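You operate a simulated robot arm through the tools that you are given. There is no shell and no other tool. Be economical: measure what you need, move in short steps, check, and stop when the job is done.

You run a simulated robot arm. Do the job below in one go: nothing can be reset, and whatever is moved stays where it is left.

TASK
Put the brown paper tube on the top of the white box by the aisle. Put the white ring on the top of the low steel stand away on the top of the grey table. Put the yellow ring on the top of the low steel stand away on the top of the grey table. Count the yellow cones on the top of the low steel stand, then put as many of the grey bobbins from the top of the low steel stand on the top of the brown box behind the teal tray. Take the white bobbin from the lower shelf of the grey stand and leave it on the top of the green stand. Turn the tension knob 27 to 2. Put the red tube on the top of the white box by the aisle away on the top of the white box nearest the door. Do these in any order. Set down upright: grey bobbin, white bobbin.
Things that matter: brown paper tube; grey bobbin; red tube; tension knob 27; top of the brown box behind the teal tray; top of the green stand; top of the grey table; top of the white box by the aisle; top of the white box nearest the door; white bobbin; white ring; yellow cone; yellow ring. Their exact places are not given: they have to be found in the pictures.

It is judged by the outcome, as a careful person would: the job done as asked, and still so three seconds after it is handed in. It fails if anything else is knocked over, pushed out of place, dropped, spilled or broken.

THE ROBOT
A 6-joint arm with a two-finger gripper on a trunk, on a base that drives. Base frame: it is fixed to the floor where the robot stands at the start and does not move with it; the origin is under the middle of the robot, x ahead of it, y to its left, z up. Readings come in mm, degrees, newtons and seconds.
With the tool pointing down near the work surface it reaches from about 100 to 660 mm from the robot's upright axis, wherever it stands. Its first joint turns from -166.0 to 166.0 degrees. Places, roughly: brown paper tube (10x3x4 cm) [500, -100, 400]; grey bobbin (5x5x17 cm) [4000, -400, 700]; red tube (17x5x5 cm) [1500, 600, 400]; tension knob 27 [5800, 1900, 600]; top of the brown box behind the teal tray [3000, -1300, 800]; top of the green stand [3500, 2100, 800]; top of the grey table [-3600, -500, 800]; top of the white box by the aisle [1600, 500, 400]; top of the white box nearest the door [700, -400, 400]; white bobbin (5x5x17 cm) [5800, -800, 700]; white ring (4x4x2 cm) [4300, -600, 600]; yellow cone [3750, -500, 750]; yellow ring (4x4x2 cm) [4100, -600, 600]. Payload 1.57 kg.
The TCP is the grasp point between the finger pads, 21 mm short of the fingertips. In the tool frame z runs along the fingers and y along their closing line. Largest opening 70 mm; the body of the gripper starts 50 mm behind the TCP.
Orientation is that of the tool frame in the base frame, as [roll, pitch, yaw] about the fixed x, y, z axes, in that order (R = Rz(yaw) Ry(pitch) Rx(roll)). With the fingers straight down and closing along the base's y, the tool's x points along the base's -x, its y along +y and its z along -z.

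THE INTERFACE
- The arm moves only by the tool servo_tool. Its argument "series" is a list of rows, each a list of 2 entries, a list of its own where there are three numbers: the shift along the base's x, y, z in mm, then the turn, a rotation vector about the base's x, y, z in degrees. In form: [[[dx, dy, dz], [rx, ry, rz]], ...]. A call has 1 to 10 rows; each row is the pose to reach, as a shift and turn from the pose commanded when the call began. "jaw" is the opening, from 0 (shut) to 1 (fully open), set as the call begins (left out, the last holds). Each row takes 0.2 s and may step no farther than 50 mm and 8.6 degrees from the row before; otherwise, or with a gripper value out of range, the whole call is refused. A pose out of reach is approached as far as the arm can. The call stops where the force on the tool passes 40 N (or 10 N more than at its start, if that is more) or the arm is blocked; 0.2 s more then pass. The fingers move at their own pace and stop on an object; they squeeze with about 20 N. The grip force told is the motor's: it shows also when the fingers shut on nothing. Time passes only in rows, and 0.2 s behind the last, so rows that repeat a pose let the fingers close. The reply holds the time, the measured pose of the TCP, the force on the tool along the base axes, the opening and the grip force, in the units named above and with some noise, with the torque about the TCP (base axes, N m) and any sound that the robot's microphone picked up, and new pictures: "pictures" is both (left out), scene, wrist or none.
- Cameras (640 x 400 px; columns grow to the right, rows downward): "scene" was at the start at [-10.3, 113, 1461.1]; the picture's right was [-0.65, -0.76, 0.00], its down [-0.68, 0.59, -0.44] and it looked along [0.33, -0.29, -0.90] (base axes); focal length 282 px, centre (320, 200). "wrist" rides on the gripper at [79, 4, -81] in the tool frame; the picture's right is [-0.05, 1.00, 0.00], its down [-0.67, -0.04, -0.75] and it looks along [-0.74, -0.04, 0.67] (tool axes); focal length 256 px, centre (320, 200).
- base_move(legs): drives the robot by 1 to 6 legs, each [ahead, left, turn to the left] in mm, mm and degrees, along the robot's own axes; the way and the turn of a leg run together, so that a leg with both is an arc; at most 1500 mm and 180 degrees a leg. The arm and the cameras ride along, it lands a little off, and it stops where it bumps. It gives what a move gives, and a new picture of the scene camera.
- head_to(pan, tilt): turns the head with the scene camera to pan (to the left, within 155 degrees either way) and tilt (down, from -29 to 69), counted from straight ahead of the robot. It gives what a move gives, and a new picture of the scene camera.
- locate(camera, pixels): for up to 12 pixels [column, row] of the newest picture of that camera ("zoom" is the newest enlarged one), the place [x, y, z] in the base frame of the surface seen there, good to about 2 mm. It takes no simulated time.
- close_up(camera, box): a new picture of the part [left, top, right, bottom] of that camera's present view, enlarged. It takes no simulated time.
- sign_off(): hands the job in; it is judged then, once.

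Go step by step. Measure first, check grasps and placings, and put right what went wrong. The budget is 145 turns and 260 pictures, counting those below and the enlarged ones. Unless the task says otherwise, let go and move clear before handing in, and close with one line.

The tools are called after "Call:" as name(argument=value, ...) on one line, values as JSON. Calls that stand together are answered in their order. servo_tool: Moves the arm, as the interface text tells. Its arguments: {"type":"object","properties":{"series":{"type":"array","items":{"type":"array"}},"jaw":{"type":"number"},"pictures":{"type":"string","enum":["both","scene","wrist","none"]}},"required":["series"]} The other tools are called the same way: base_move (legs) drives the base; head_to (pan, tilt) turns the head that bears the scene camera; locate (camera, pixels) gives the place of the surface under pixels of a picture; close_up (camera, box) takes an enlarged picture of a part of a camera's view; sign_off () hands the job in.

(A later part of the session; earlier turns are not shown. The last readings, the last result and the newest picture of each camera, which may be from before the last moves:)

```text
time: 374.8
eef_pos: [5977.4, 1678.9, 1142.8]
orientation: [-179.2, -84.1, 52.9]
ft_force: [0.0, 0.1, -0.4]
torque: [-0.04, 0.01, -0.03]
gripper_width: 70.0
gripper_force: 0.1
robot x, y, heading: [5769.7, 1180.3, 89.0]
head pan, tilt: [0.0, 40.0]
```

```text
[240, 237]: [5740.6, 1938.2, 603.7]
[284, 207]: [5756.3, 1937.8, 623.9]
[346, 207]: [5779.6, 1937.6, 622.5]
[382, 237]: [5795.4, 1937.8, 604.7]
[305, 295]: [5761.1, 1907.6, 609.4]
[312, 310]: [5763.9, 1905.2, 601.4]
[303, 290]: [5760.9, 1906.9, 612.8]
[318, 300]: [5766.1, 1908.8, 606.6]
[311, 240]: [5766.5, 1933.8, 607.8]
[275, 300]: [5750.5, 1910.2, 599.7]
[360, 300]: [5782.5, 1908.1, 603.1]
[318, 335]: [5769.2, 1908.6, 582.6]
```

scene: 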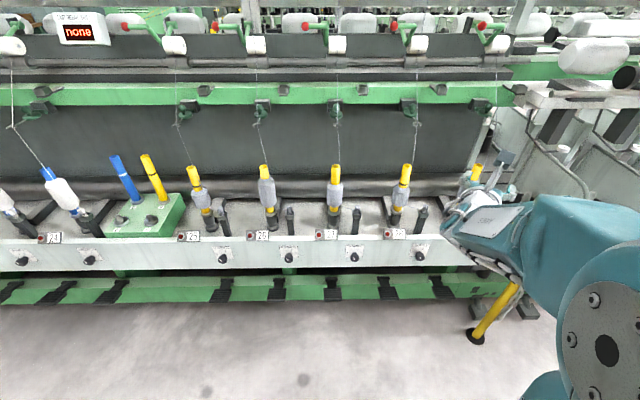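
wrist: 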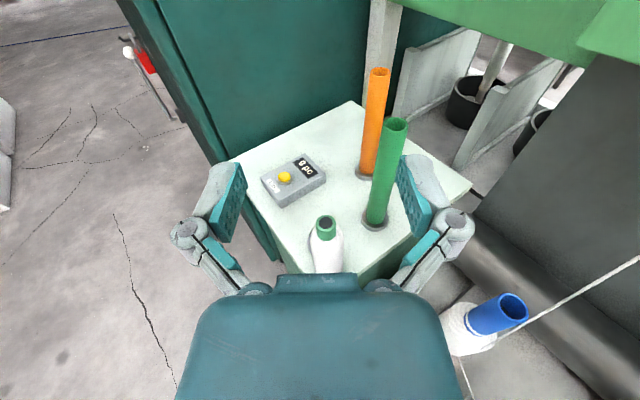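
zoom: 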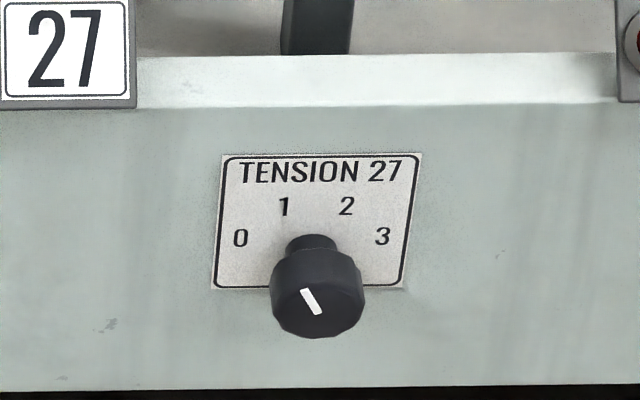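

Knob 27: axis about (5767,~599), face y≈1907, panel y≈1938. The pointer is at 1; "2" is ~52° clockwise. I'll lower the arm with the tool pointing toward +y and place the robot to the right of the knob.

Call:
servo_tool(series=[[[-27, -5, -38], [0, 0, 2.6]], [[-54, -10, -76], [0, 0, 5.3]], [[-81, -15, -114], [0, 0, 7.9]], [[-108, -20, -152], [0, 0, 10.6]], [[-135, -25, -190], [0, 0, 13.2]], [[-162, -30, -228], [0, 0, 15.9]], [[-189, -35, -266], [0, 0, 18.5]]], pictures="none")

Call:
servo_tool(series=[[[-27, -5, -38], [0, 0, 2.6]], [[-54, -10, -76], [0, 0, 5.3]], [[-81, -15, -114], [0, 0, 7.9]], [[-108, -20, -152], [0, 0, 10.6]], [[-135, -25, -190], [0, 0, 13.2]], [[-162, -30, -228], [0, 0, 15.9]], [[-188, -34, -266], [0, 0, 18.5]]], pictures="none")

Call:
base_move(legs=[[0, -165, 1], [120, 0, 0]])

Call:
servo_tool(series=[[[0, 0, 0], [0, 0, 0]]])

```text
time: 376.4
eef_pos: [5789.5, 1642.8, 876.5]
orientation: [-179.7, -84.1, 71.9]
ft_force: [-0.2, 0.3, 0.3]
torque: [0.03, 0.02, -0.01]
gripper_width: 69.9
gripper_force: 0.0
robot x, y, heading: [5774.6, 1182.7, 89.0]
head pan, tilt: [0.0, 40.0]
```

```text
time: 378.0
eef_pos: [5599.1, 1611.1, 607.1]
orientation: [-179.6, -84.2, 90.1]
ft_force: [0.4, -0.1, -0.9]
torque: [0.01, 0.0, -0.01]
gripper_width: 70.1
gripper_force: 0.1
robot x, y, heading: [5771.5, 1181.1, 89.0]
head pan, tilt: [0.0, 40.0]
```

```text
time: 380.3
eef_pos: [5756.0, 1724.3, 608.2]
orientation: [-178.6, -84.0, 90.0]
ft_force: [-0.9, 0.2, 0.9]
torque: [0.0, 0.0, 0.01]
gripper_width: 70.1
gripper_force: 0.1
robot x, y, heading: [5934.2, 1300.3, 89.9]
head pan, tilt: [0.0, 40.0]
```

scene: 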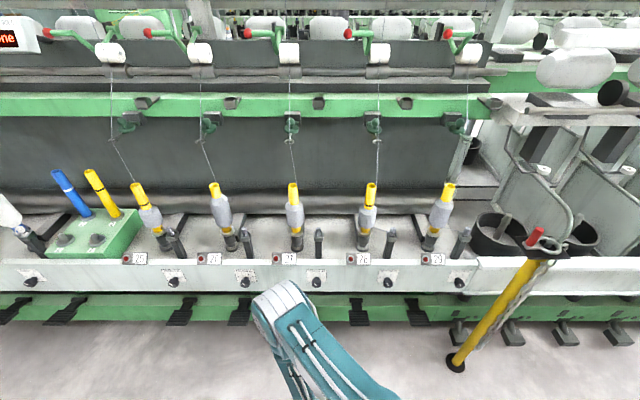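

```text
time: 380.7
eef_pos: [5754.5, 1725.0, 609.1]
orientation: [-178.6, -84.1, 90.1]
ft_force: [-0.2, 0.7, -0.2]
torque: [-0.01, 0.01, -0.02]
gripper_width: 69.9
gripper_force: 0.0
robot x, y, heading: [5937.7, 1299.1, 90.2]
head pan, tilt: [0.0, 40.0]
```

scene: 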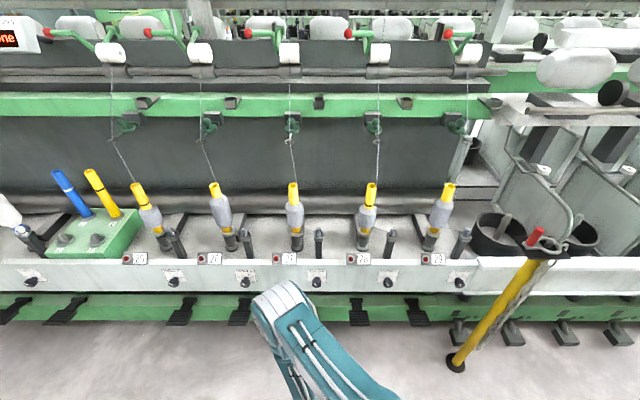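
wrist: 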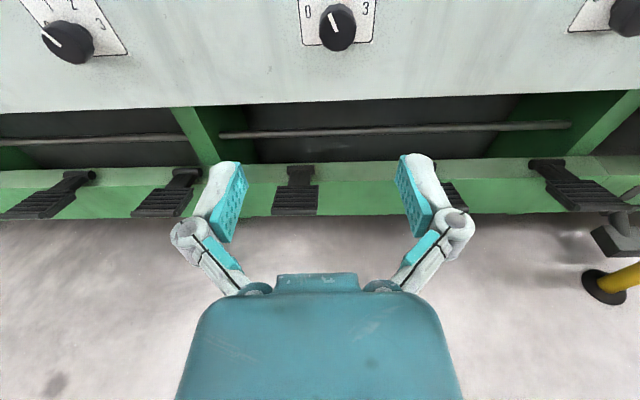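

The wrist camera shows the knob at (337,28). I'll measure it precisely.

Call:
locate(camera="wrist", pixels=[[337, 30], [320, 28], [355, 28], [338, 48], [337, 6], [308, 10], [366, 6], [333, 20], [336, 30]])

Call:
close_up(camera="wrist", box=[280, 0, 400, 75])

```text
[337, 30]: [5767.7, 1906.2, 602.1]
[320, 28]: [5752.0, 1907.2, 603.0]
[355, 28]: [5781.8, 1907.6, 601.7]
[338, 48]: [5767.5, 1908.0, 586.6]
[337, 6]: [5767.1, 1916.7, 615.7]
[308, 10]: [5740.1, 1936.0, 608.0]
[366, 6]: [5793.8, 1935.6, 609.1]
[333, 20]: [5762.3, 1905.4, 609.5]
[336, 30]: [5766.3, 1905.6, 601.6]
```

```text
5.33 times, centred on (340, 38) of wrist
```

zoom: 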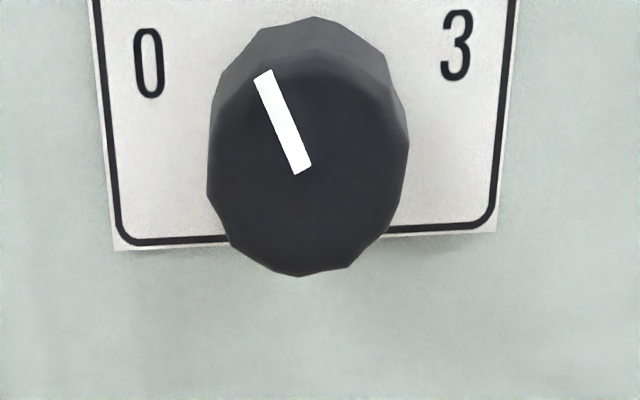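

The knob axis is at (5767,600), radius ~16, face y 1906. I'll level the tool, pre-rotate it -26° and come in front of the knob.

Call:
servo_tool(series=[[[6, 20, -5], [6, 0, 0]], [[13, 60, -9], [6, 0, 0]], [[13, 85, -9], [6, 0, 0]]], pictures="none")

Call:
servo_tool(series=[[[0, 0, 0], [0, -7, 0]], [[0, 10, 0], [0, -14, 0]], [[0, 20, 0], [0, -21, 0]], [[0, 30, 0], [0, -26, 0]], [[0, 30, 0], [0, -26, 0]]])

```text
time: 381.5
eef_pos: [5769.3, 1808.2, 599.5]
orientation: [-7.6, -89.9, -81.0]
ft_force: [-0.5, -0.1, -0.7]
torque: [0.0, 0.01, -0.01]
gripper_width: 70.1
gripper_force: 0.0
robot x, y, heading: [5934.3, 1301.3, 90.0]
head pan, tilt: [0.0, 40.0]
```

```text
time: 382.7
eef_pos: [5768.6, 1839.5, 601.4]
orientation: [91.2, -64.1, -179.6]
ft_force: [-0.2, 0.6, -0.6]
torque: [0.01, 0.0, -0.02]
gripper_width: 69.9
gripper_force: 0.0
robot x, y, heading: [5935.0, 1295.7, 90.0]
head pan, tilt: [0.0, 40.0]
```

scene: 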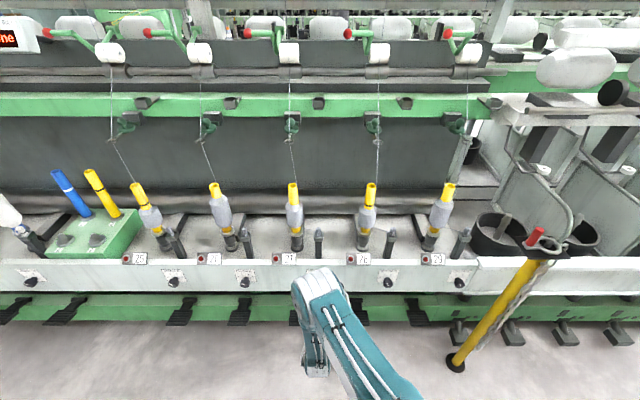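
wrist: 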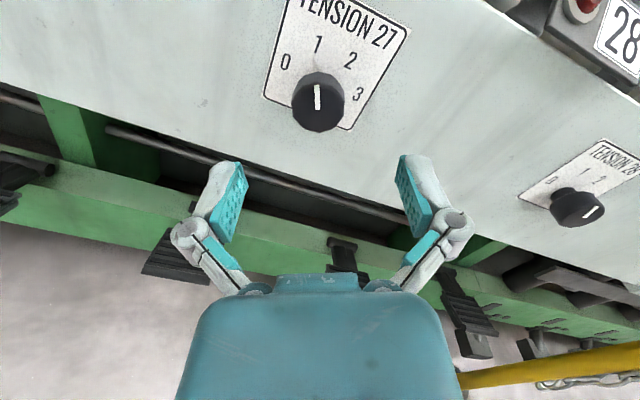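

The view confirms TENSION 27 and the knob is centred. I'll advance so the tips stop ~6 mm from the panel, then grip.

Call:
servo_tool(series=[[[-1, 30, -1], [0, 0, 0]], [[-1, 55, -1], [0, 0, 0]], [[-1, 70, -1], [0, 0, 0]], [[-1, 70, -1], [0, 0, 0]]], pictures="none")

Call:
servo_tool(series=[[[0, 0, 0], [0, 0, 0]], [[0, 0, 0], [0, 0, 0]], [[0, 0, 0], [0, 0, 0]]], jaw=0)

```text
time: 383.7
eef_pos: [5767.4, 1909.5, 601.1]
orientation: [91.3, -64.1, -179.7]
ft_force: [-0.8, -0.5, 0.0]
torque: [0.01, 0.0, 0.03]
gripper_width: 70.0
gripper_force: 0.1
robot x, y, heading: [5932.6, 1301.4, 90.1]
head pan, tilt: [0.0, 40.0]
```

```text
time: 384.5
eef_pos: [5765.9, 1908.2, 599.3]
orientation: [91.6, -64.1, -179.9]
ft_force: [-9.7, -16.6, -4.2]
torque: [0.02, 0.04, 0.19]
gripper_width: 33.8
gripper_force: 31.8
robot x, y, heading: [5933.1, 1296.8, 90.1]
head pan, tilt: [0.0, 40.0]
```

scene: 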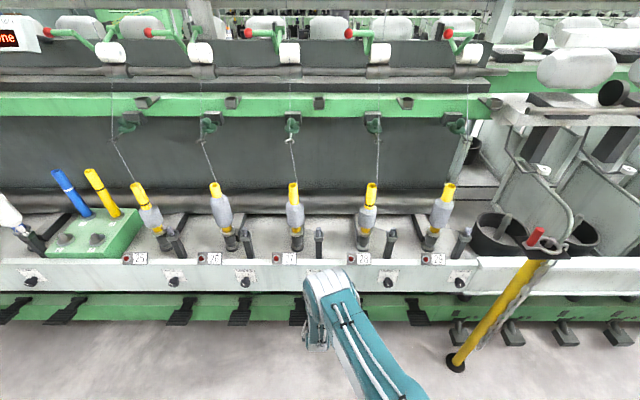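
wrist: 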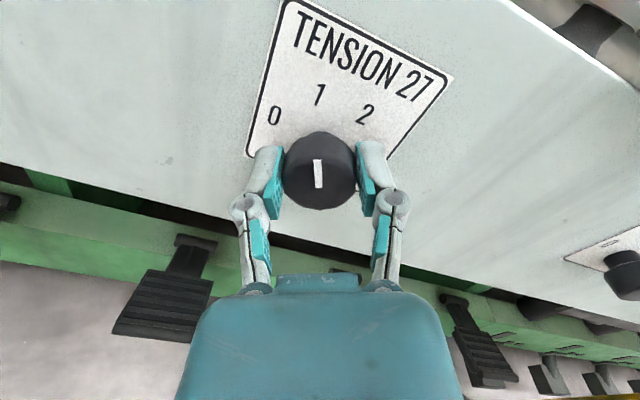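

The knob is gripped (width 34). I'll turn it 52° clockwise.

Call:
servo_tool(series=[[[0, 0, 0], [0, 7.5, 0]], [[0, 0, 0], [0, 15, 0]], [[0, 0, 0], [0, 22.5, 0]], [[0, 0, 0], [0, 30, 0]], [[0, 0, 0], [0, 37.5, 0]], [[0, 0, 0], [0, 45, 0]], [[0, 0, 0], [0, 52, 0]], [[0, 0, 0], [0, 52, 0]]])

```text
time: 386.3
eef_pos: [5768.0, 1910.6, 599.2]
orientation: [-88.2, -63.9, -0.3]
ft_force: [-7.7, -20.2, 5.1]
torque: [-0.06, 0.0, 0.26]
gripper_width: 33.5
gripper_force: 31.6
robot x, y, heading: [5932.5, 1296.8, 89.9]
head pan, tilt: [0.0, 40.0]
```

scene: 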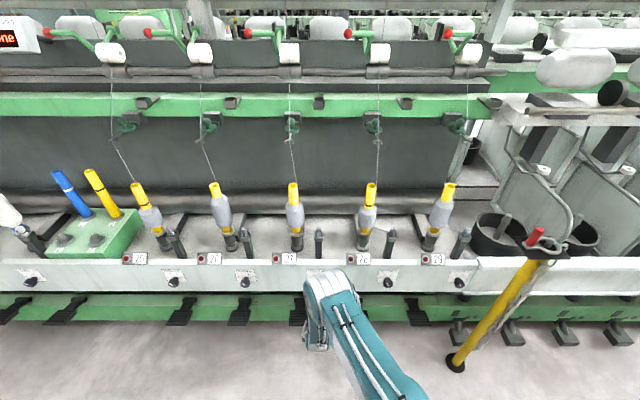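
wrist: 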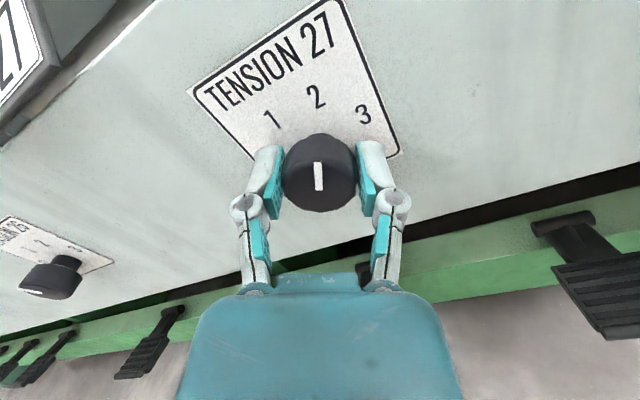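

The pointer turned with the gripper and points at 2. I'll release, back off and verify.

Call:
servo_tool(series=[[[0, 0, 0], [0, 0, 0]], [[0, 0, 0], [0, 0, 0]], [[0, -40, 0], [0, 0, 0]], [[0, -80, 0], [0, -7, 0]], [[0, -100, 0], [0, -14, 0]], [[0, -100, 0], [0, -21, 0]], [[0, -100, 0], [0, -26, 0]]], jaw=1)

Call:
close_up(camera="wrist", box=[250, 0, 410, 150])

```text
time: 387.9
eef_pos: [5769.0, 1809.6, 599.9]
orientation: [23.9, -89.9, -112.5]
ft_force: [-0.1, 0.3, 0.2]
torque: [-0.01, 0.01, -0.01]
gripper_width: 69.9
gripper_force: 0.0
robot x, y, heading: [5934.7, 1299.6, 90.6]
head pan, tilt: [0.0, 40.0]
```

scene: 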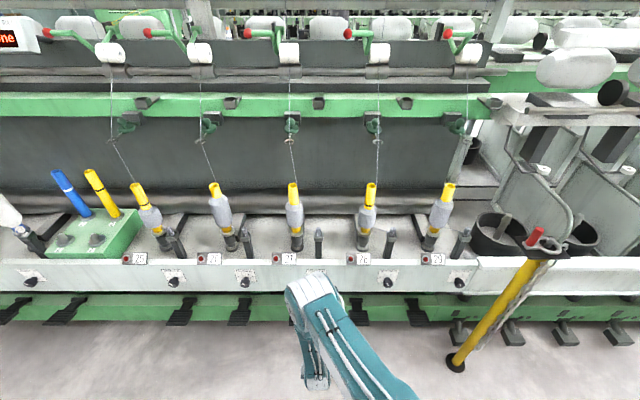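
wrist: 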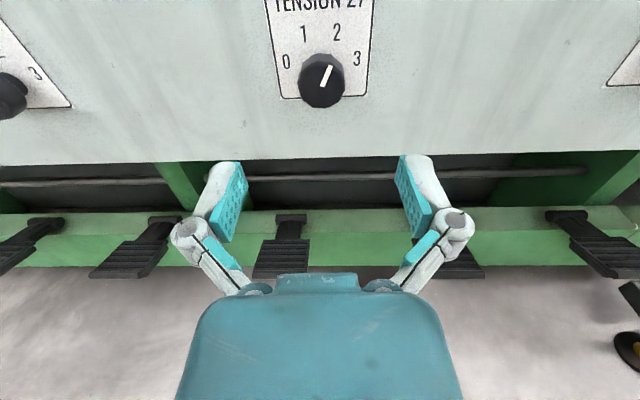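

```text
2.67 times, centred on (330, 75) of wrist
```

zoom: 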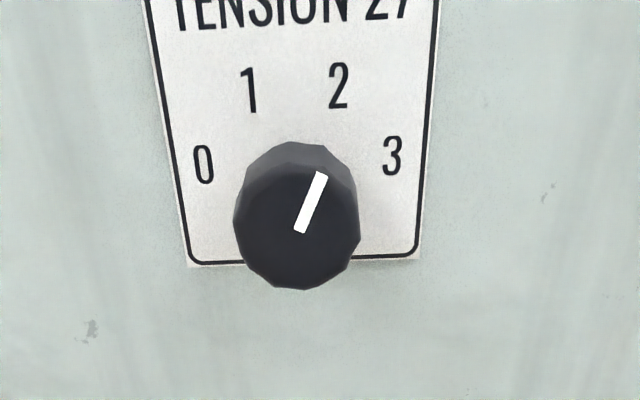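

Knob 27 reads 2. Now the rings: I'll bring the tool back to pointing down, drive away from the machine, left, and back along the lane.

Call:
servo_tool(series=[[[5, -10, 30], [-8.5, 0, 0]], [[10, -20, 60], [-17, 0, 0]], [[15, -30, 90], [-25.5, 0, 0]], [[20, -40, 120], [-34, 0, 0]], [[25, -50, 150], [-42.5, 0, 0]], [[30, -60, 180], [-51, 0, 0]], [[35, -70, 210], [-59.5, 0, 0]], [[40, -80, 240], [-68, 0, 0]], [[45, -90, 270], [-76.5, 0, 0]], [[50, -100, 300], [-85, 0, 0]]], pictures="none")

Call:
base_move(legs=[[-80, 0, -0.5], [0, 1150, -2]])

```text
time: 390.3
eef_pos: [5878.3, 1744.9, 914.5]
orientation: [162.0, -15.3, 96.1]
ft_force: [0.1, 0.1, -0.3]
torque: [0.0, -0.02, 0.01]
gripper_width: 69.9
gripper_force: 0.1
out of reach, approached as far as the arm can: row 8, 9
robot x, y, heading: [5934.3, 1298.8, 90.0]
head pan, tilt: [0.0, 40.0]
stopped in row 10: the arm was blocked; the commanded pose is now the measured one
```

```text
time: 396.9
eef_pos: [4736.2, 1700.0, 914.3]
orientation: [162.1, -15.1, 93.0]
ft_force: [-1.0, -0.5, -0.3]
torque: [0.03, 0.02, -0.04]
gripper_width: 69.9
gripper_force: 0.0
robot x, y, heading: [4766.6, 1249.6, 87.0]
head pan, tilt: [0.0, 40.0]
```

scene: 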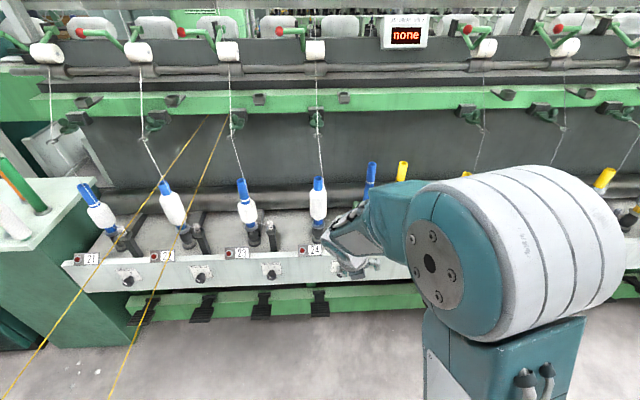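

The arm stopped at an odd pose mid-turn, with no contact force. I'll fix the heading, drive back along the lane to open floor, and sort out the arm there.

Call:
base_move(legs=[[0, 0, 3], [-1500, 0, 0], [-800, 0, 0]])

Call:
servo_tool(series=[[[0, 0, 0], [0, 0, 0]]])

```text
time: 408.6
eef_pos: [4719.7, -620.9, 914.5]
orientation: [162.0, -15.2, 97.8]
ft_force: [0.4, -0.2, 0.0]
torque: [0.0, -0.04, -0.01]
gripper_width: 70.1
gripper_force: 0.1
robot x, y, heading: [4794.0, -1068.6, 91.9]
head pan, tilt: [0.0, 40.0]
```

scene: 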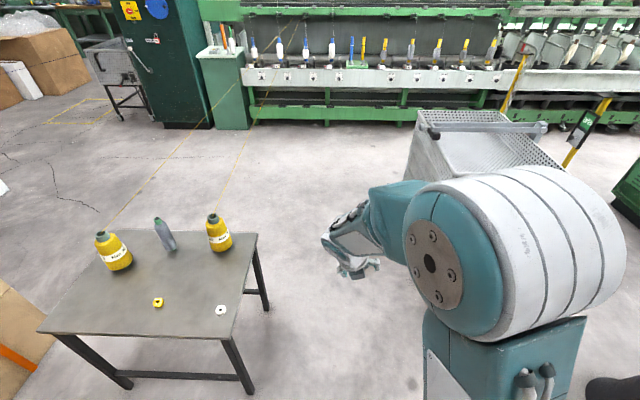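

```text
time: 409.1
eef_pos: [4718.9, -620.6, 914.4]
orientation: [162.0, -15.2, 97.8]
ft_force: [0.7, 0.5, 0.1]
torque: [-0.02, 0.01, 0.04]
gripper_width: 70.2
gripper_force: 0.0
robot x, y, heading: [4794.6, -1066.3, 92.0]
head pan, tilt: [0.0, 40.0]
```

scene: 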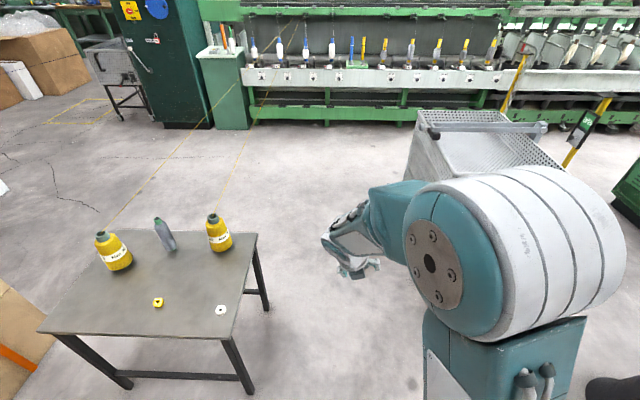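
wrist: 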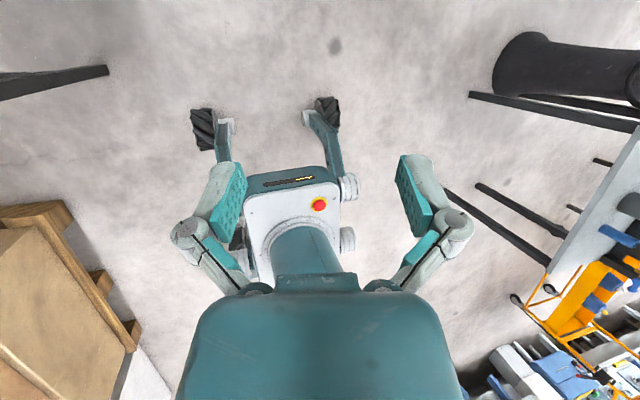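

I'll level the tool to point straight down.

Call:
servo_tool(series=[[[0, 0, 10], [-4.4, 4, 0.6]], [[0, 0, 10], [-8.8, 8, 1.2]], [[0, 0, 10], [-13.2, 12, 1.8]], [[0, 0, 10], [-17.5, 15.8, 2.4]], [[0, 0, 10], [-17.5, 15.8, 2.4]]], pictures="none")

Call:
base_move(legs=[[0, 0, -2], [0, 460, 0]])

```text
time: 410.2
eef_pos: [4710.0, -623.3, 923.4]
orientation: [177.6, -1.8, 97.2]
ft_force: [0.2, -0.6, -0.2]
torque: [0.02, 0.0, 0.01]
gripper_width: 69.8
gripper_force: 0.0
out of reach, approached as far as the arm can: row 4, 5
robot x, y, heading: [4793.1, -1065.4, 92.0]
head pan, tilt: [0.0, 40.0]
```

```text
time: 413.4
eef_pos: [4267.3, -625.8, 923.2]
orientation: [177.6, -1.8, 95.9]
ft_force: [0.3, -0.4, -0.1]
torque: [-0.02, 0.01, 0.01]
gripper_width: 70.1
gripper_force: 0.0
robot x, y, heading: [4336.9, -1068.9, 90.7]
head pan, tilt: [0.0, 40.0]
```

scene: 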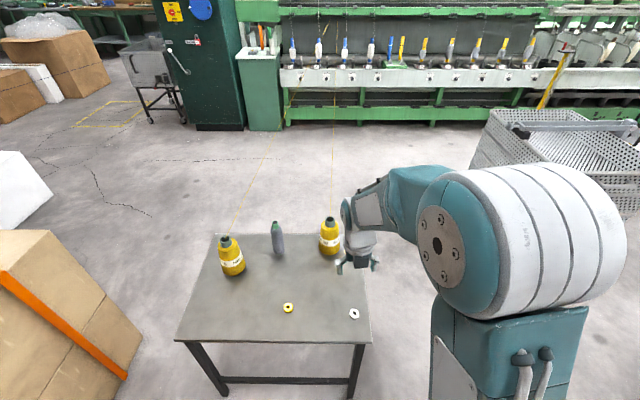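

The tool is near a wrist limit in this flipped pose. I'll spin it back 180° to the normal one.

Call:
servo_tool(series=[[[0, 0, 0], [0, 0, -8.5]], [[0, 0, 0], [0, 0, -17]], [[0, 0, 0], [0, 0, -25.5]], [[0, 0, 0], [0, 0, -34]], [[0, 0, 0], [0, 0, -42.5]], [[0, 0, 0], [0, 0, -51]], [[0, 0, 0], [0, 0, -59.5]], [[0, 0, 0], [0, 0, -68]], [[0, 0, 0], [0, 0, -76.5]], [[0, 0, 0], [0, 0, -85]]], pictures="none")

Call:
servo_tool(series=[[[3, 0, -10], [0, 0, -8.5]], [[6, 0, -20], [0, 0, -17]], [[9, 0, -30], [0, 0, -25.5]], [[12, 0, -40], [0, 0, -34]], [[15, 5, -50], [0, 0, -42.5]], [[18, 10, -60], [0, 0, -51]], [[21, 20, -70], [0, 0, -59.5]], [[24, 30, -80], [0, 0, -68]], [[27, 40, -90], [0, 0, -76.5]], [[27, 55, -100], [0, 0, -85]]], pictures="none")

Call:
servo_tool(series=[[[0, 0, -20], [0, 0, -7]], [[0, 0, -40], [0, 0, -14]], [[0, 0, -40], [0, 0, -14]]])

```text
time: 415.6
eef_pos: [4264.2, -624.0, 922.7]
orientation: [177.5, -2.0, 10.8]
ft_force: [-0.4, -0.5, -0.3]
torque: [-0.03, 0.0, 0.01]
gripper_width: 69.8
gripper_force: 0.1
robot x, y, heading: [4334.5, -1068.5, 90.8]
head pan, tilt: [0.0, 40.0]
```

```text
time: 417.8
eef_pos: [4292.1, -570.1, 822.8]
orientation: [177.5, -2.0, -74.2]
ft_force: [0.7, 0.1, 0.4]
torque: [0.0, 0.01, 0.01]
gripper_width: 69.9
gripper_force: 0.1
robot x, y, heading: [4338.4, -1069.2, 90.8]
head pan, tilt: [0.0, 40.0]
```

```text
time: 418.6
eef_pos: [4293.7, -570.7, 784.1]
orientation: [177.5, -1.9, -88.3]
ft_force: [0.7, -0.4, -0.3]
torque: [0.0, 0.01, -0.01]
gripper_width: 70.3
gripper_force: 0.0
robot x, y, heading: [4330.8, -1069.5, 90.7]
head pan, tilt: [0.0, 40.0]
```

scene: 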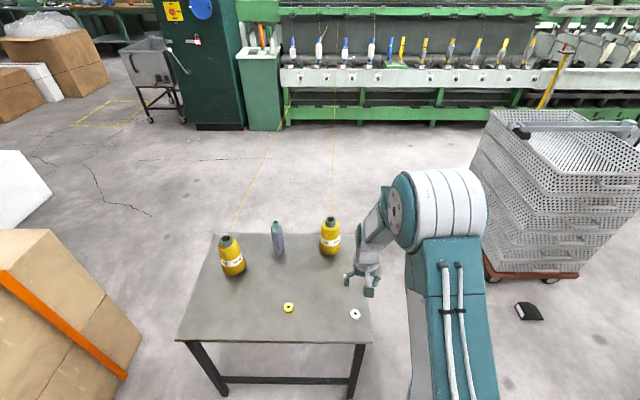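
wrist: 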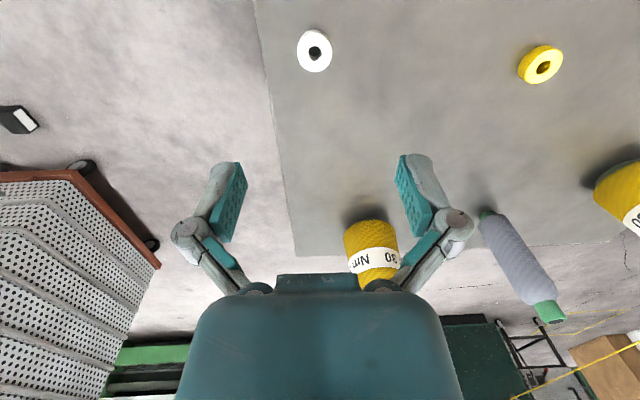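

Call:
locate(camera="wrist", pixels=[[303, 50], [328, 50], [316, 36], [316, 66], [315, 52], [526, 66], [556, 60], [541, 80], [280, 60]])

```text
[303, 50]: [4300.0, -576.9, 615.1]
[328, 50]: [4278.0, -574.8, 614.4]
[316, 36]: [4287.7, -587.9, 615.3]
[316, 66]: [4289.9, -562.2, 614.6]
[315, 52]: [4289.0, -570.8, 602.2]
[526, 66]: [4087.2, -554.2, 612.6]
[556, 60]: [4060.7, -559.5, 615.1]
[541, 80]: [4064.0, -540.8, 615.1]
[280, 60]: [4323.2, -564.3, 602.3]
```

White ring centre is at (4289,-573), top z 615. I'll descend to TCP z ≈ 625 and grip.

Call:
servo_tool(series=[[[-4, -2, -45], [2, -2.4, 0]], [[-4, -2, -90], [2, -2.4, 0]], [[-4, -2, -130], [2, -2.4, 0]], [[-4, -2, -158], [2, -2.4, 0]], [[-4, -2, -158], [2, -2.4, 0]]], pictures="wrist")

Call:
servo_tool(series=[[[0, 0, 0], [0, 0, 0]], [[0, 0, 0], [0, 0, 0]], [[0, 0, 0], [0, 0, 0]], [[0, 0, 40], [0, 0, 0]], [[0, 0, 85], [0, 0, 0]], [[0, -20, 125], [0, 0, 0]], [[0, -50, 160], [0, 0, 0]], [[0, -80, 190], [0, 0, 0]]], jaw=0)

```text
time: 419.8
eef_pos: [4287.6, -572.8, 624.7]
orientation: [179.9, 0.1, -88.2]
ft_force: [-0.9, 0.4, 0.7]
torque: [0.0, -0.03, -0.01]
gripper_width: 70.1
gripper_force: 0.0
robot x, y, heading: [4331.7, -1066.4, 90.5]
head pan, tilt: [0.0, 40.0]
```

wrist: 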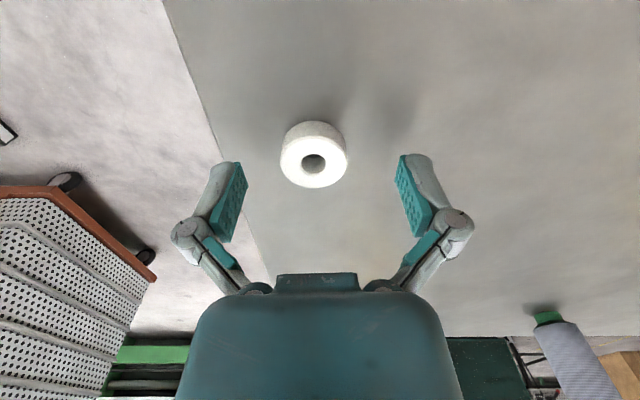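

```text
time: 421.6
eef_pos: [4286.8, -655.1, 817.0]
orientation: [180.0, 0.0, -88.0]
ft_force: [-0.3, -1.3, 0.4]
torque: [0.03, -0.01, -0.02]
gripper_width: 29.8
gripper_force: 19.9
robot x, y, heading: [4334.0, -1066.5, 91.1]
head pan, tilt: [0.0, 40.0]
```

scene: 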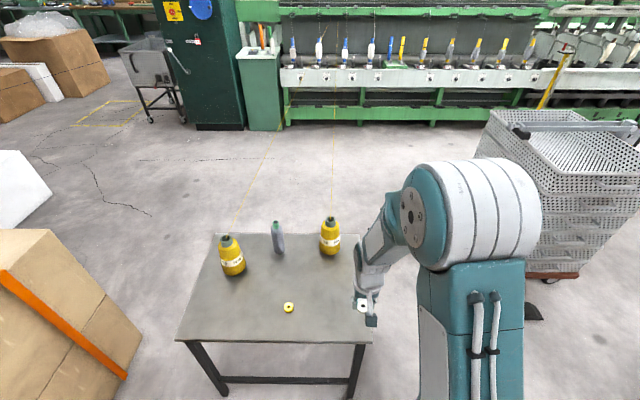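
wrist: 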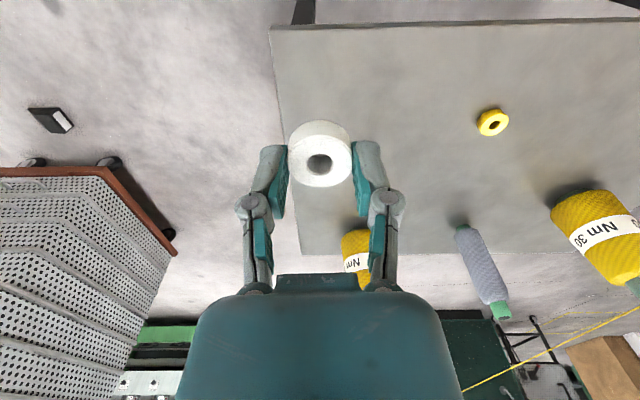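

The white ring is held. I'll start the long drive: back down, then west along y≈-3120.

Call:
base_move(legs=[[0, -110, -1], [-1500, 0, 0], [-560, 0, 0], [0, 0, 90], [1500, 0, 0], [1000, 0, 0]])

```text
time: 447.9
eef_pos: [1587.5, -3200.2, 817.8]
orientation: [-180.0, -0.1, 1.3]
ft_force: [-0.4, -0.6, -0.1]
torque: [0.0, 0.04, -0.01]
gripper_width: 29.8
gripper_force: 19.7
robot x, y, heading: [2000.0, -3158.3, -180.0]
head pan, tilt: [0.0, 40.0]
```

scene: 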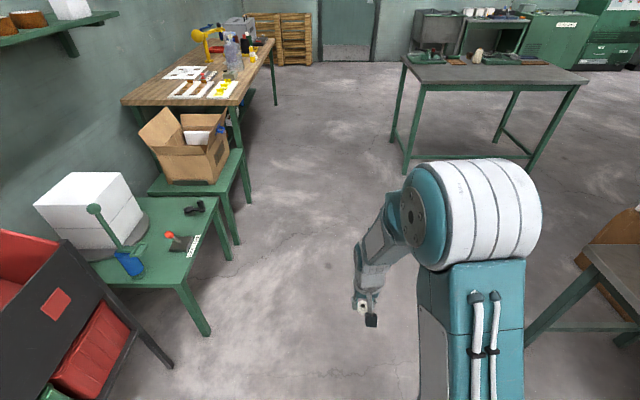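

There's an open way straight west, south of the grey table. I'll measure the passage.

Call:
locate(camera="scene", pixels=[[207, 335], [245, 203], [275, 105], [405, 172], [520, 170], [392, 142], [240, 150], [330, 60], [460, 45], [400, 80], [330, 100]])

Call:
head_to(pan=-20, tilt=15)

```text
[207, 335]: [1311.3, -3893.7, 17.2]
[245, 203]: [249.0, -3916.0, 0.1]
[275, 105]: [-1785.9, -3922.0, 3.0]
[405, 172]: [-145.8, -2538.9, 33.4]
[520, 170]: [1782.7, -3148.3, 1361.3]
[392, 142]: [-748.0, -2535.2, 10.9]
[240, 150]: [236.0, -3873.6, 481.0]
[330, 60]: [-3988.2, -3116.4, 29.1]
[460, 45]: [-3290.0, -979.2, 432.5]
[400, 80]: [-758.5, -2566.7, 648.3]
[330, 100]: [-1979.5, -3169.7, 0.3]
```

```text
time: 448.8
eef_pos: [1589.8, -3201.8, 815.9]
orientation: [-180.0, 0.0, 1.2]
ft_force: [-0.2, 0.0, 0.5]
torque: [0.0, 0.02, 0.02]
gripper_width: 29.7
gripper_force: 19.5
robot x, y, heading: [2000.1, -3159.0, -179.9]
head pan, tilt: [-20.0, 15.0]
```

scene: 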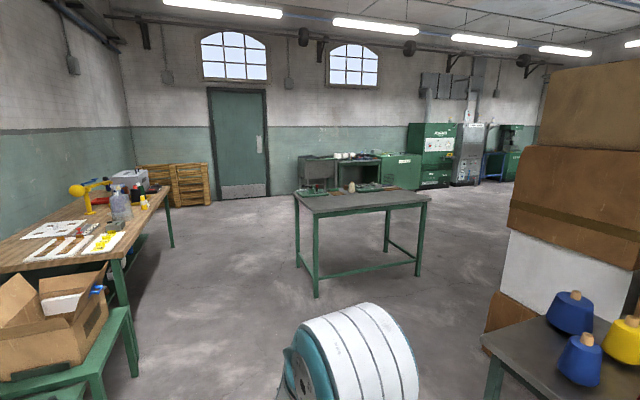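

The passage is 1350 mm wide. I'll drive on west, then north toward the far grey table.

Call:
base_move(legs=[[1500, 0, 0], [1500, 0, 0], [1000, 0, 0], [0, 0, -90], [1500, 0, 0], [950, 0, 0]])

Call:
head_to(pan=75, tilt=30)

```text
time: 484.0
eef_pos: [-1993.5, -409.0, 816.1]
orientation: [-179.9, 0.1, -92.0]
ft_force: [0.3, -1.8, 0.3]
torque: [0.0, -0.02, 0.02]
gripper_width: 29.8
gripper_force: 20.3
robot x, y, heading: [-1972.6, -821.7, 86.6]
head pan, tilt: [-20.0, 15.0]
```

scene: 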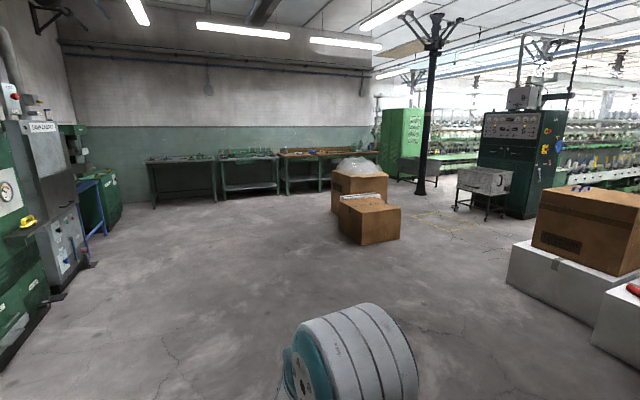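

```text
time: 485.7
eef_pos: [-1994.8, -409.3, 817.5]
orientation: [-180.0, 0.0, -92.0]
ft_force: [-0.2, 0.9, 0.3]
torque: [0.02, 0.0, 0.02]
gripper_width: 29.6
gripper_force: 20.0
robot x, y, heading: [-1974.4, -823.6, 86.7]
head pan, tilt: [75.0, 30.0]
```

scene: 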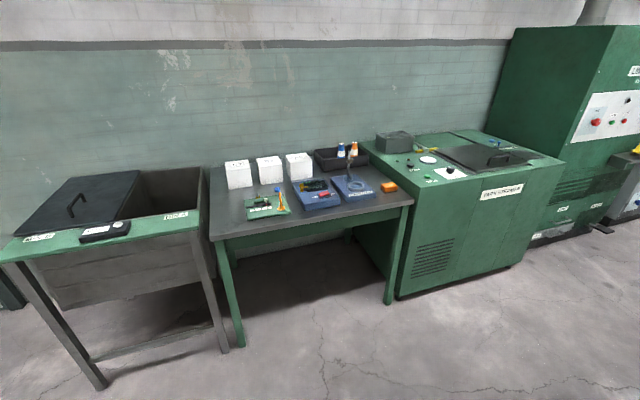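

This is the grey table. I'll measure its free areas.

Call:
locate(camera="scene", pixels=[[212, 238], [412, 203], [230, 215], [250, 225], [300, 220], [350, 210], [395, 200], [268, 208], [318, 200], [355, 190], [388, 186], [225, 195]])

Call:
close_up(camera="scene", box=[200, 130, 430, 260])

```text
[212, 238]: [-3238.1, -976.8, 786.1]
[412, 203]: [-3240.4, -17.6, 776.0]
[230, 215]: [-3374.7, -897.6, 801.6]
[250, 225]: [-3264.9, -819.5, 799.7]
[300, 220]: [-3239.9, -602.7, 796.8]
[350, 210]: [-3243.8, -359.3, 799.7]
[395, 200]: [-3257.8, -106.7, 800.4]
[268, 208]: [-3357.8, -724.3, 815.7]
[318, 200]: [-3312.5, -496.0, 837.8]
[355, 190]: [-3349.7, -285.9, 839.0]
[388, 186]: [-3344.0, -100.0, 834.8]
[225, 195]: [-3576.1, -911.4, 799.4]
```

```text
2.78 times, centred on (315, 195) of scene
```

zoom: 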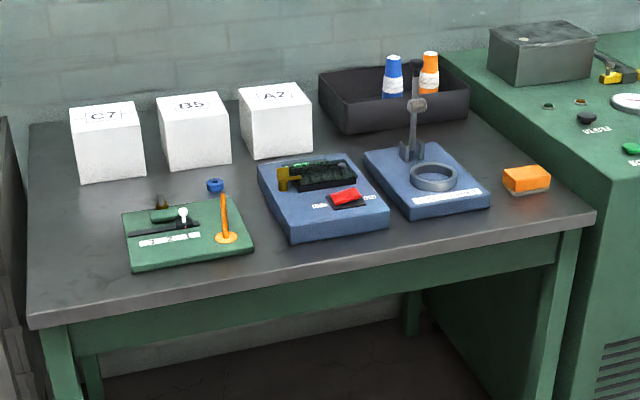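

Table top z 800, and the left strip (y≈-905, x -3300…-3550) is free. I'll raise the arm, turn to face it and approach.

Call:
servo_tool(series=[[[0, 0, 45], [0, 0, 0]], [[0, 0, 90], [0, 0, 0]], [[0, 0, 125], [0, 0, 0]]], pictures="none")

Call:
base_move(legs=[[0, 0, 93.3], [840, 0, 0]])

Call:
head_to(pan=10, tilt=50)

```text
time: 486.5
eef_pos: [-1995.2, -407.5, 943.5]
orientation: [179.9, 0.0, -92.1]
ft_force: [0.1, -0.2, -0.2]
torque: [-0.02, -0.01, -0.01]
gripper_width: 29.7
gripper_force: 19.8
robot x, y, heading: [-1977.7, -824.3, 86.8]
head pan, tilt: [75.0, 30.0]
```

```text
time: 495.1
eef_pos: [-3252.3, -918.3, 941.9]
orientation: [-180.0, 0.1, 3.4]
ft_force: [0.2, 0.0, -0.3]
torque: [0.0, 0.03, -0.01]
gripper_width: 29.8
gripper_force: 20.0
robot x, y, heading: [-2843.9, -857.3, -177.8]
head pan, tilt: [75.0, 30.0]
```

scene: 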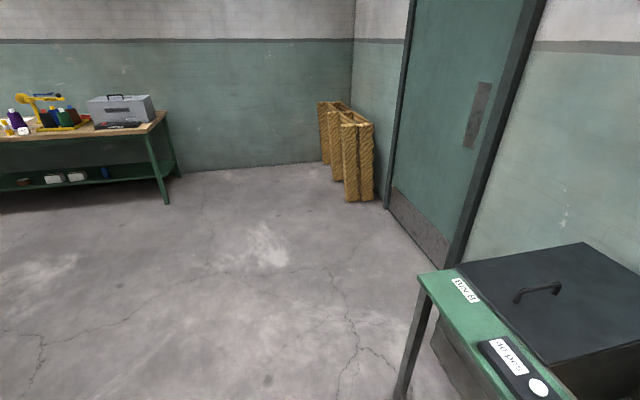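

```text
time: 496.5
eef_pos: [-3253.2, -918.7, 943.3]
orientation: [180.0, -0.1, 3.3]
ft_force: [0.4, 0.7, 0.1]
torque: [0.01, 0.01, -0.01]
gripper_width: 29.8
gripper_force: 20.0
robot x, y, heading: [-2837.7, -860.6, -177.9]
head pan, tilt: [10.0, 50.0]
```

scene: 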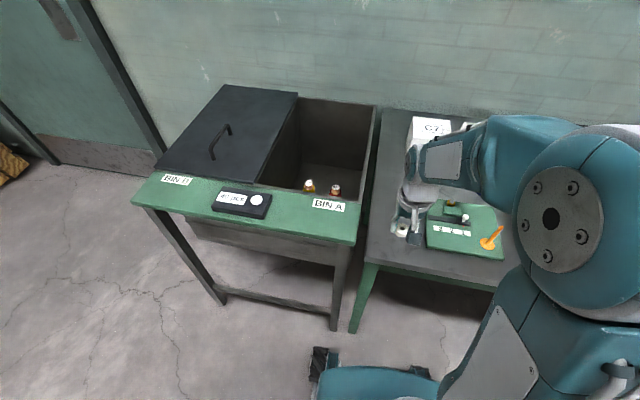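

Call:
locate(camera="scene", pixels=[[428, 215], [426, 248], [408, 130], [385, 200], [375, 250], [395, 170], [412, 150], [370, 265]])

Call:
servo_tool(series=[[[-40, 2, 0], [0, 0, 0]], [[-80, 4, 0], [0, 0, 0]], [[-120, 5, -10], [0, 0, 0]], [[-155, 5, -40], [0, 0, 0]], [[-160, 5, -80], [0, 0, 0]], [[-160, 5, -100], [0, 0, 0]]])

```text
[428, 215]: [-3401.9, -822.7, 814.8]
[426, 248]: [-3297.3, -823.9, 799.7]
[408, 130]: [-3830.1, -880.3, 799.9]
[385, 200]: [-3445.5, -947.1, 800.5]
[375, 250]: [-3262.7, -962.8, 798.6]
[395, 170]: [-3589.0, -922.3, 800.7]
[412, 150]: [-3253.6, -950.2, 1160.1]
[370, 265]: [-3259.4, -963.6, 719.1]
```

```text
time: 497.9
eef_pos: [-3414.3, -910.8, 841.5]
orientation: [-180.0, 0.2, 3.4]
ft_force: [0.2, 0.6, -0.2]
torque: [0.01, 0.01, 0.02]
gripper_width: 29.8
gripper_force: 20.2
robot x, y, heading: [-2838.6, -856.9, -178.0]
head pan, tilt: [10.0, 50.0]
```

scene: 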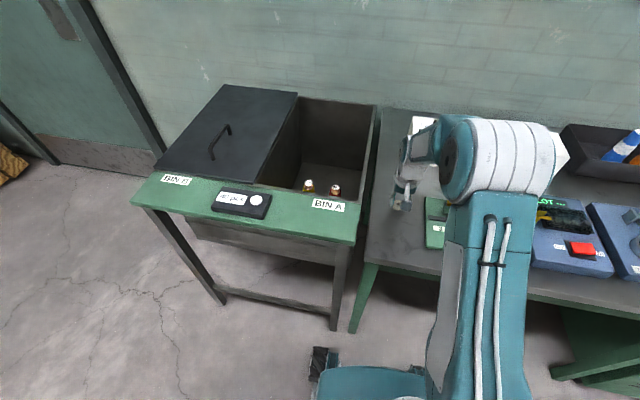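
wrist: 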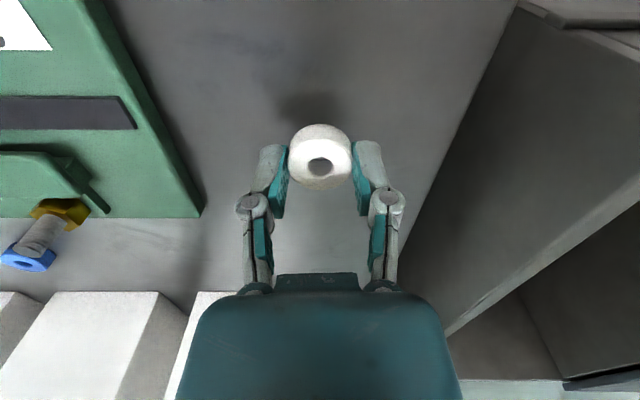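

Clear on both sides. I'll lower to contact (TCP ≈ 823), release and rise.

Call:
servo_tool(series=[[[0, 0, -10], [0, 0, 0]], [[0, 0, -17], [0, 0, 0]], [[0, 0, -19], [0, 0, 0]], [[0, 0, -19], [0, 0, 0]]], pictures="none")

Call:
servo_tool(series=[[[0, 0, 0], [0, 0, 0]], [[0, 0, 0], [0, 0, 0]], [[0, 0, 40], [0, 0, 0]], [[0, 0, 85], [0, 0, 0]], [[30, 0, 115], [0, 0, 0]], [[75, 0, 120], [0, 0, 0]], [[120, 0, 120], [0, 0, 0]], [[160, 0, 120], [0, 0, 0]]], jaw=0.75)

```text
time: 498.9
eef_pos: [-3414.6, -911.4, 823.3]
orientation: [-180.0, 0.2, 3.3]
ft_force: [-1.9, 1.5, 14.9]
torque: [0.03, 0.07, -0.01]
gripper_width: 29.8
gripper_force: 20.0
robot x, y, heading: [-2840.5, -859.0, -177.7]
head pan, tilt: [10.0, 50.0]
```

```text
time: 500.7
eef_pos: [-3254.3, -910.6, 945.4]
orientation: [180.0, 0.0, 3.2]
ft_force: [0.1, 0.1, 0.4]
torque: [0.02, 0.02, -0.04]
gripper_width: 52.4
gripper_force: 0.1
robot x, y, heading: [-2844.4, -859.2, -177.9]
head pan, tilt: [10.0, 50.0]
```

scene: 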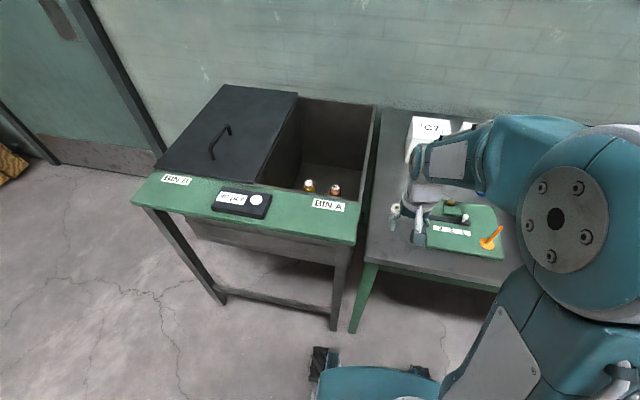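
wrist: 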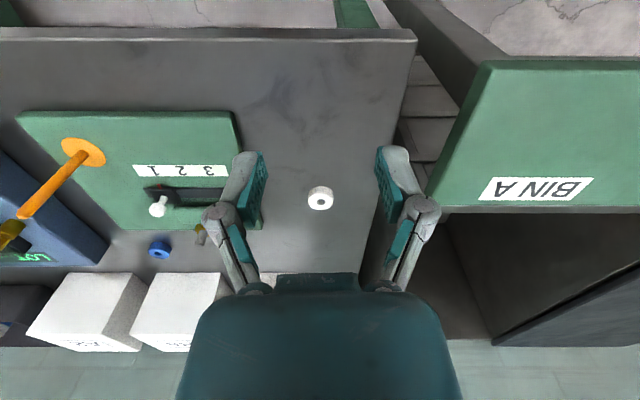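

The white ring lies on the table. I'll return for the yellow ring by the same southern route.

Call:
base_move(legs=[[-870, 0, 0], [0, 0, -92], [-1500, 0, 0], [-870, 0, 0], [0, 0, -90], [1000, 0, 0]])

```text
time: 529.1
eef_pos: [-471.1, -3172.2, 945.5]
orientation: [179.9, 0.0, 179.8]
ft_force: [-0.6, 0.3, 0.4]
torque: [0.0, -0.01, -0.01]
gripper_width: 52.3
gripper_force: 0.1
robot x, y, heading: [-888.0, -3199.0, -1.8]
head pan, tilt: [10.0, 50.0]
```

scene: 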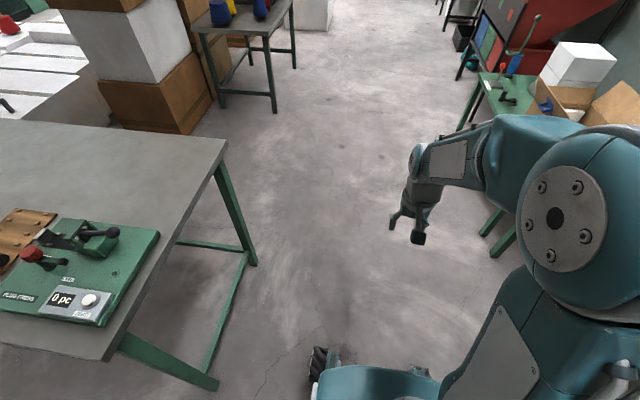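

Call:
base_move(legs=[[0, 0, 2.3], [1500, 0, 1], [1500, 0, 1], [1500, 0, 1], [820, 0, 0]])

```text
time: 555.1
eef_pos: [4844.5, -2640.7, 945.0]
orientation: [180.0, 0.0, -170.7]
ft_force: [-0.5, -1.1, 0.4]
torque: [-0.01, -0.05, 0.02]
gripper_width: 52.5
gripper_force: 0.0
robot x, y, heading: [4439.0, -2730.4, 8.3]
head pan, tilt: [10.0, 50.0]
```

scene: 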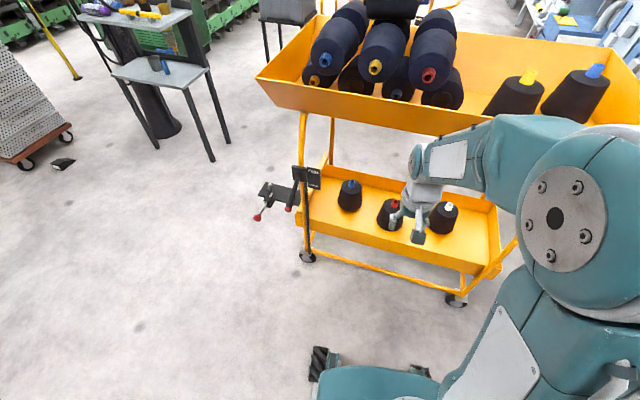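

I drifted a little north, but it's clear. I'll turn to face +y and go up to the stand.

Call:
base_move(legs=[[0, 0, 81.7], [1500, 0, 0], [165, 0, 0], [0, 110, 0]])

Call:
head_to(pan=15, tilt=50)

```text
time: 567.6
eef_pos: [4380.2, -669.0, 945.9]
orientation: [179.5, 0.0, -90.4]
ft_force: [-0.3, 0.5, -0.2]
torque: [0.02, 0.03, -0.01]
gripper_width: 52.6
gripper_force: 0.0
robot x, y, heading: [4400.7, -1085.7, 88.9]
head pan, tilt: [10.0, 50.0]
```

scene: 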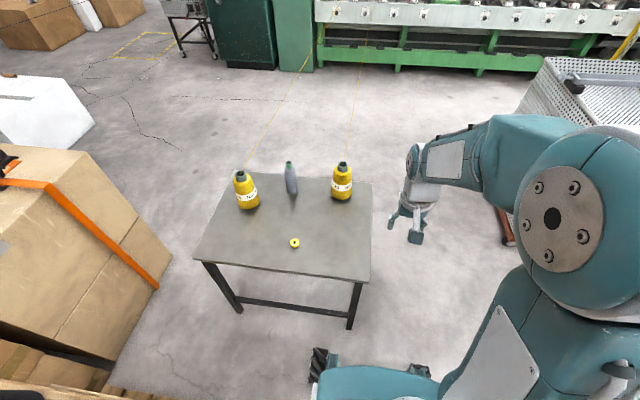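

```text
time: 568.3
eef_pos: [4381.8, -671.1, 945.1]
orientation: [179.7, 0.0, -90.4]
ft_force: [1.2, -1.3, -0.1]
torque: [0.0, 0.04, -0.03]
gripper_width: 52.7
gripper_force: 0.1
robot x, y, heading: [4401.7, -1084.4, 88.5]
head pan, tilt: [15.0, 50.0]
```

scene: 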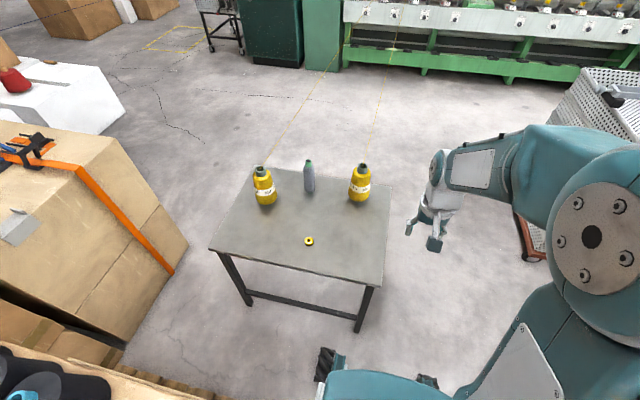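

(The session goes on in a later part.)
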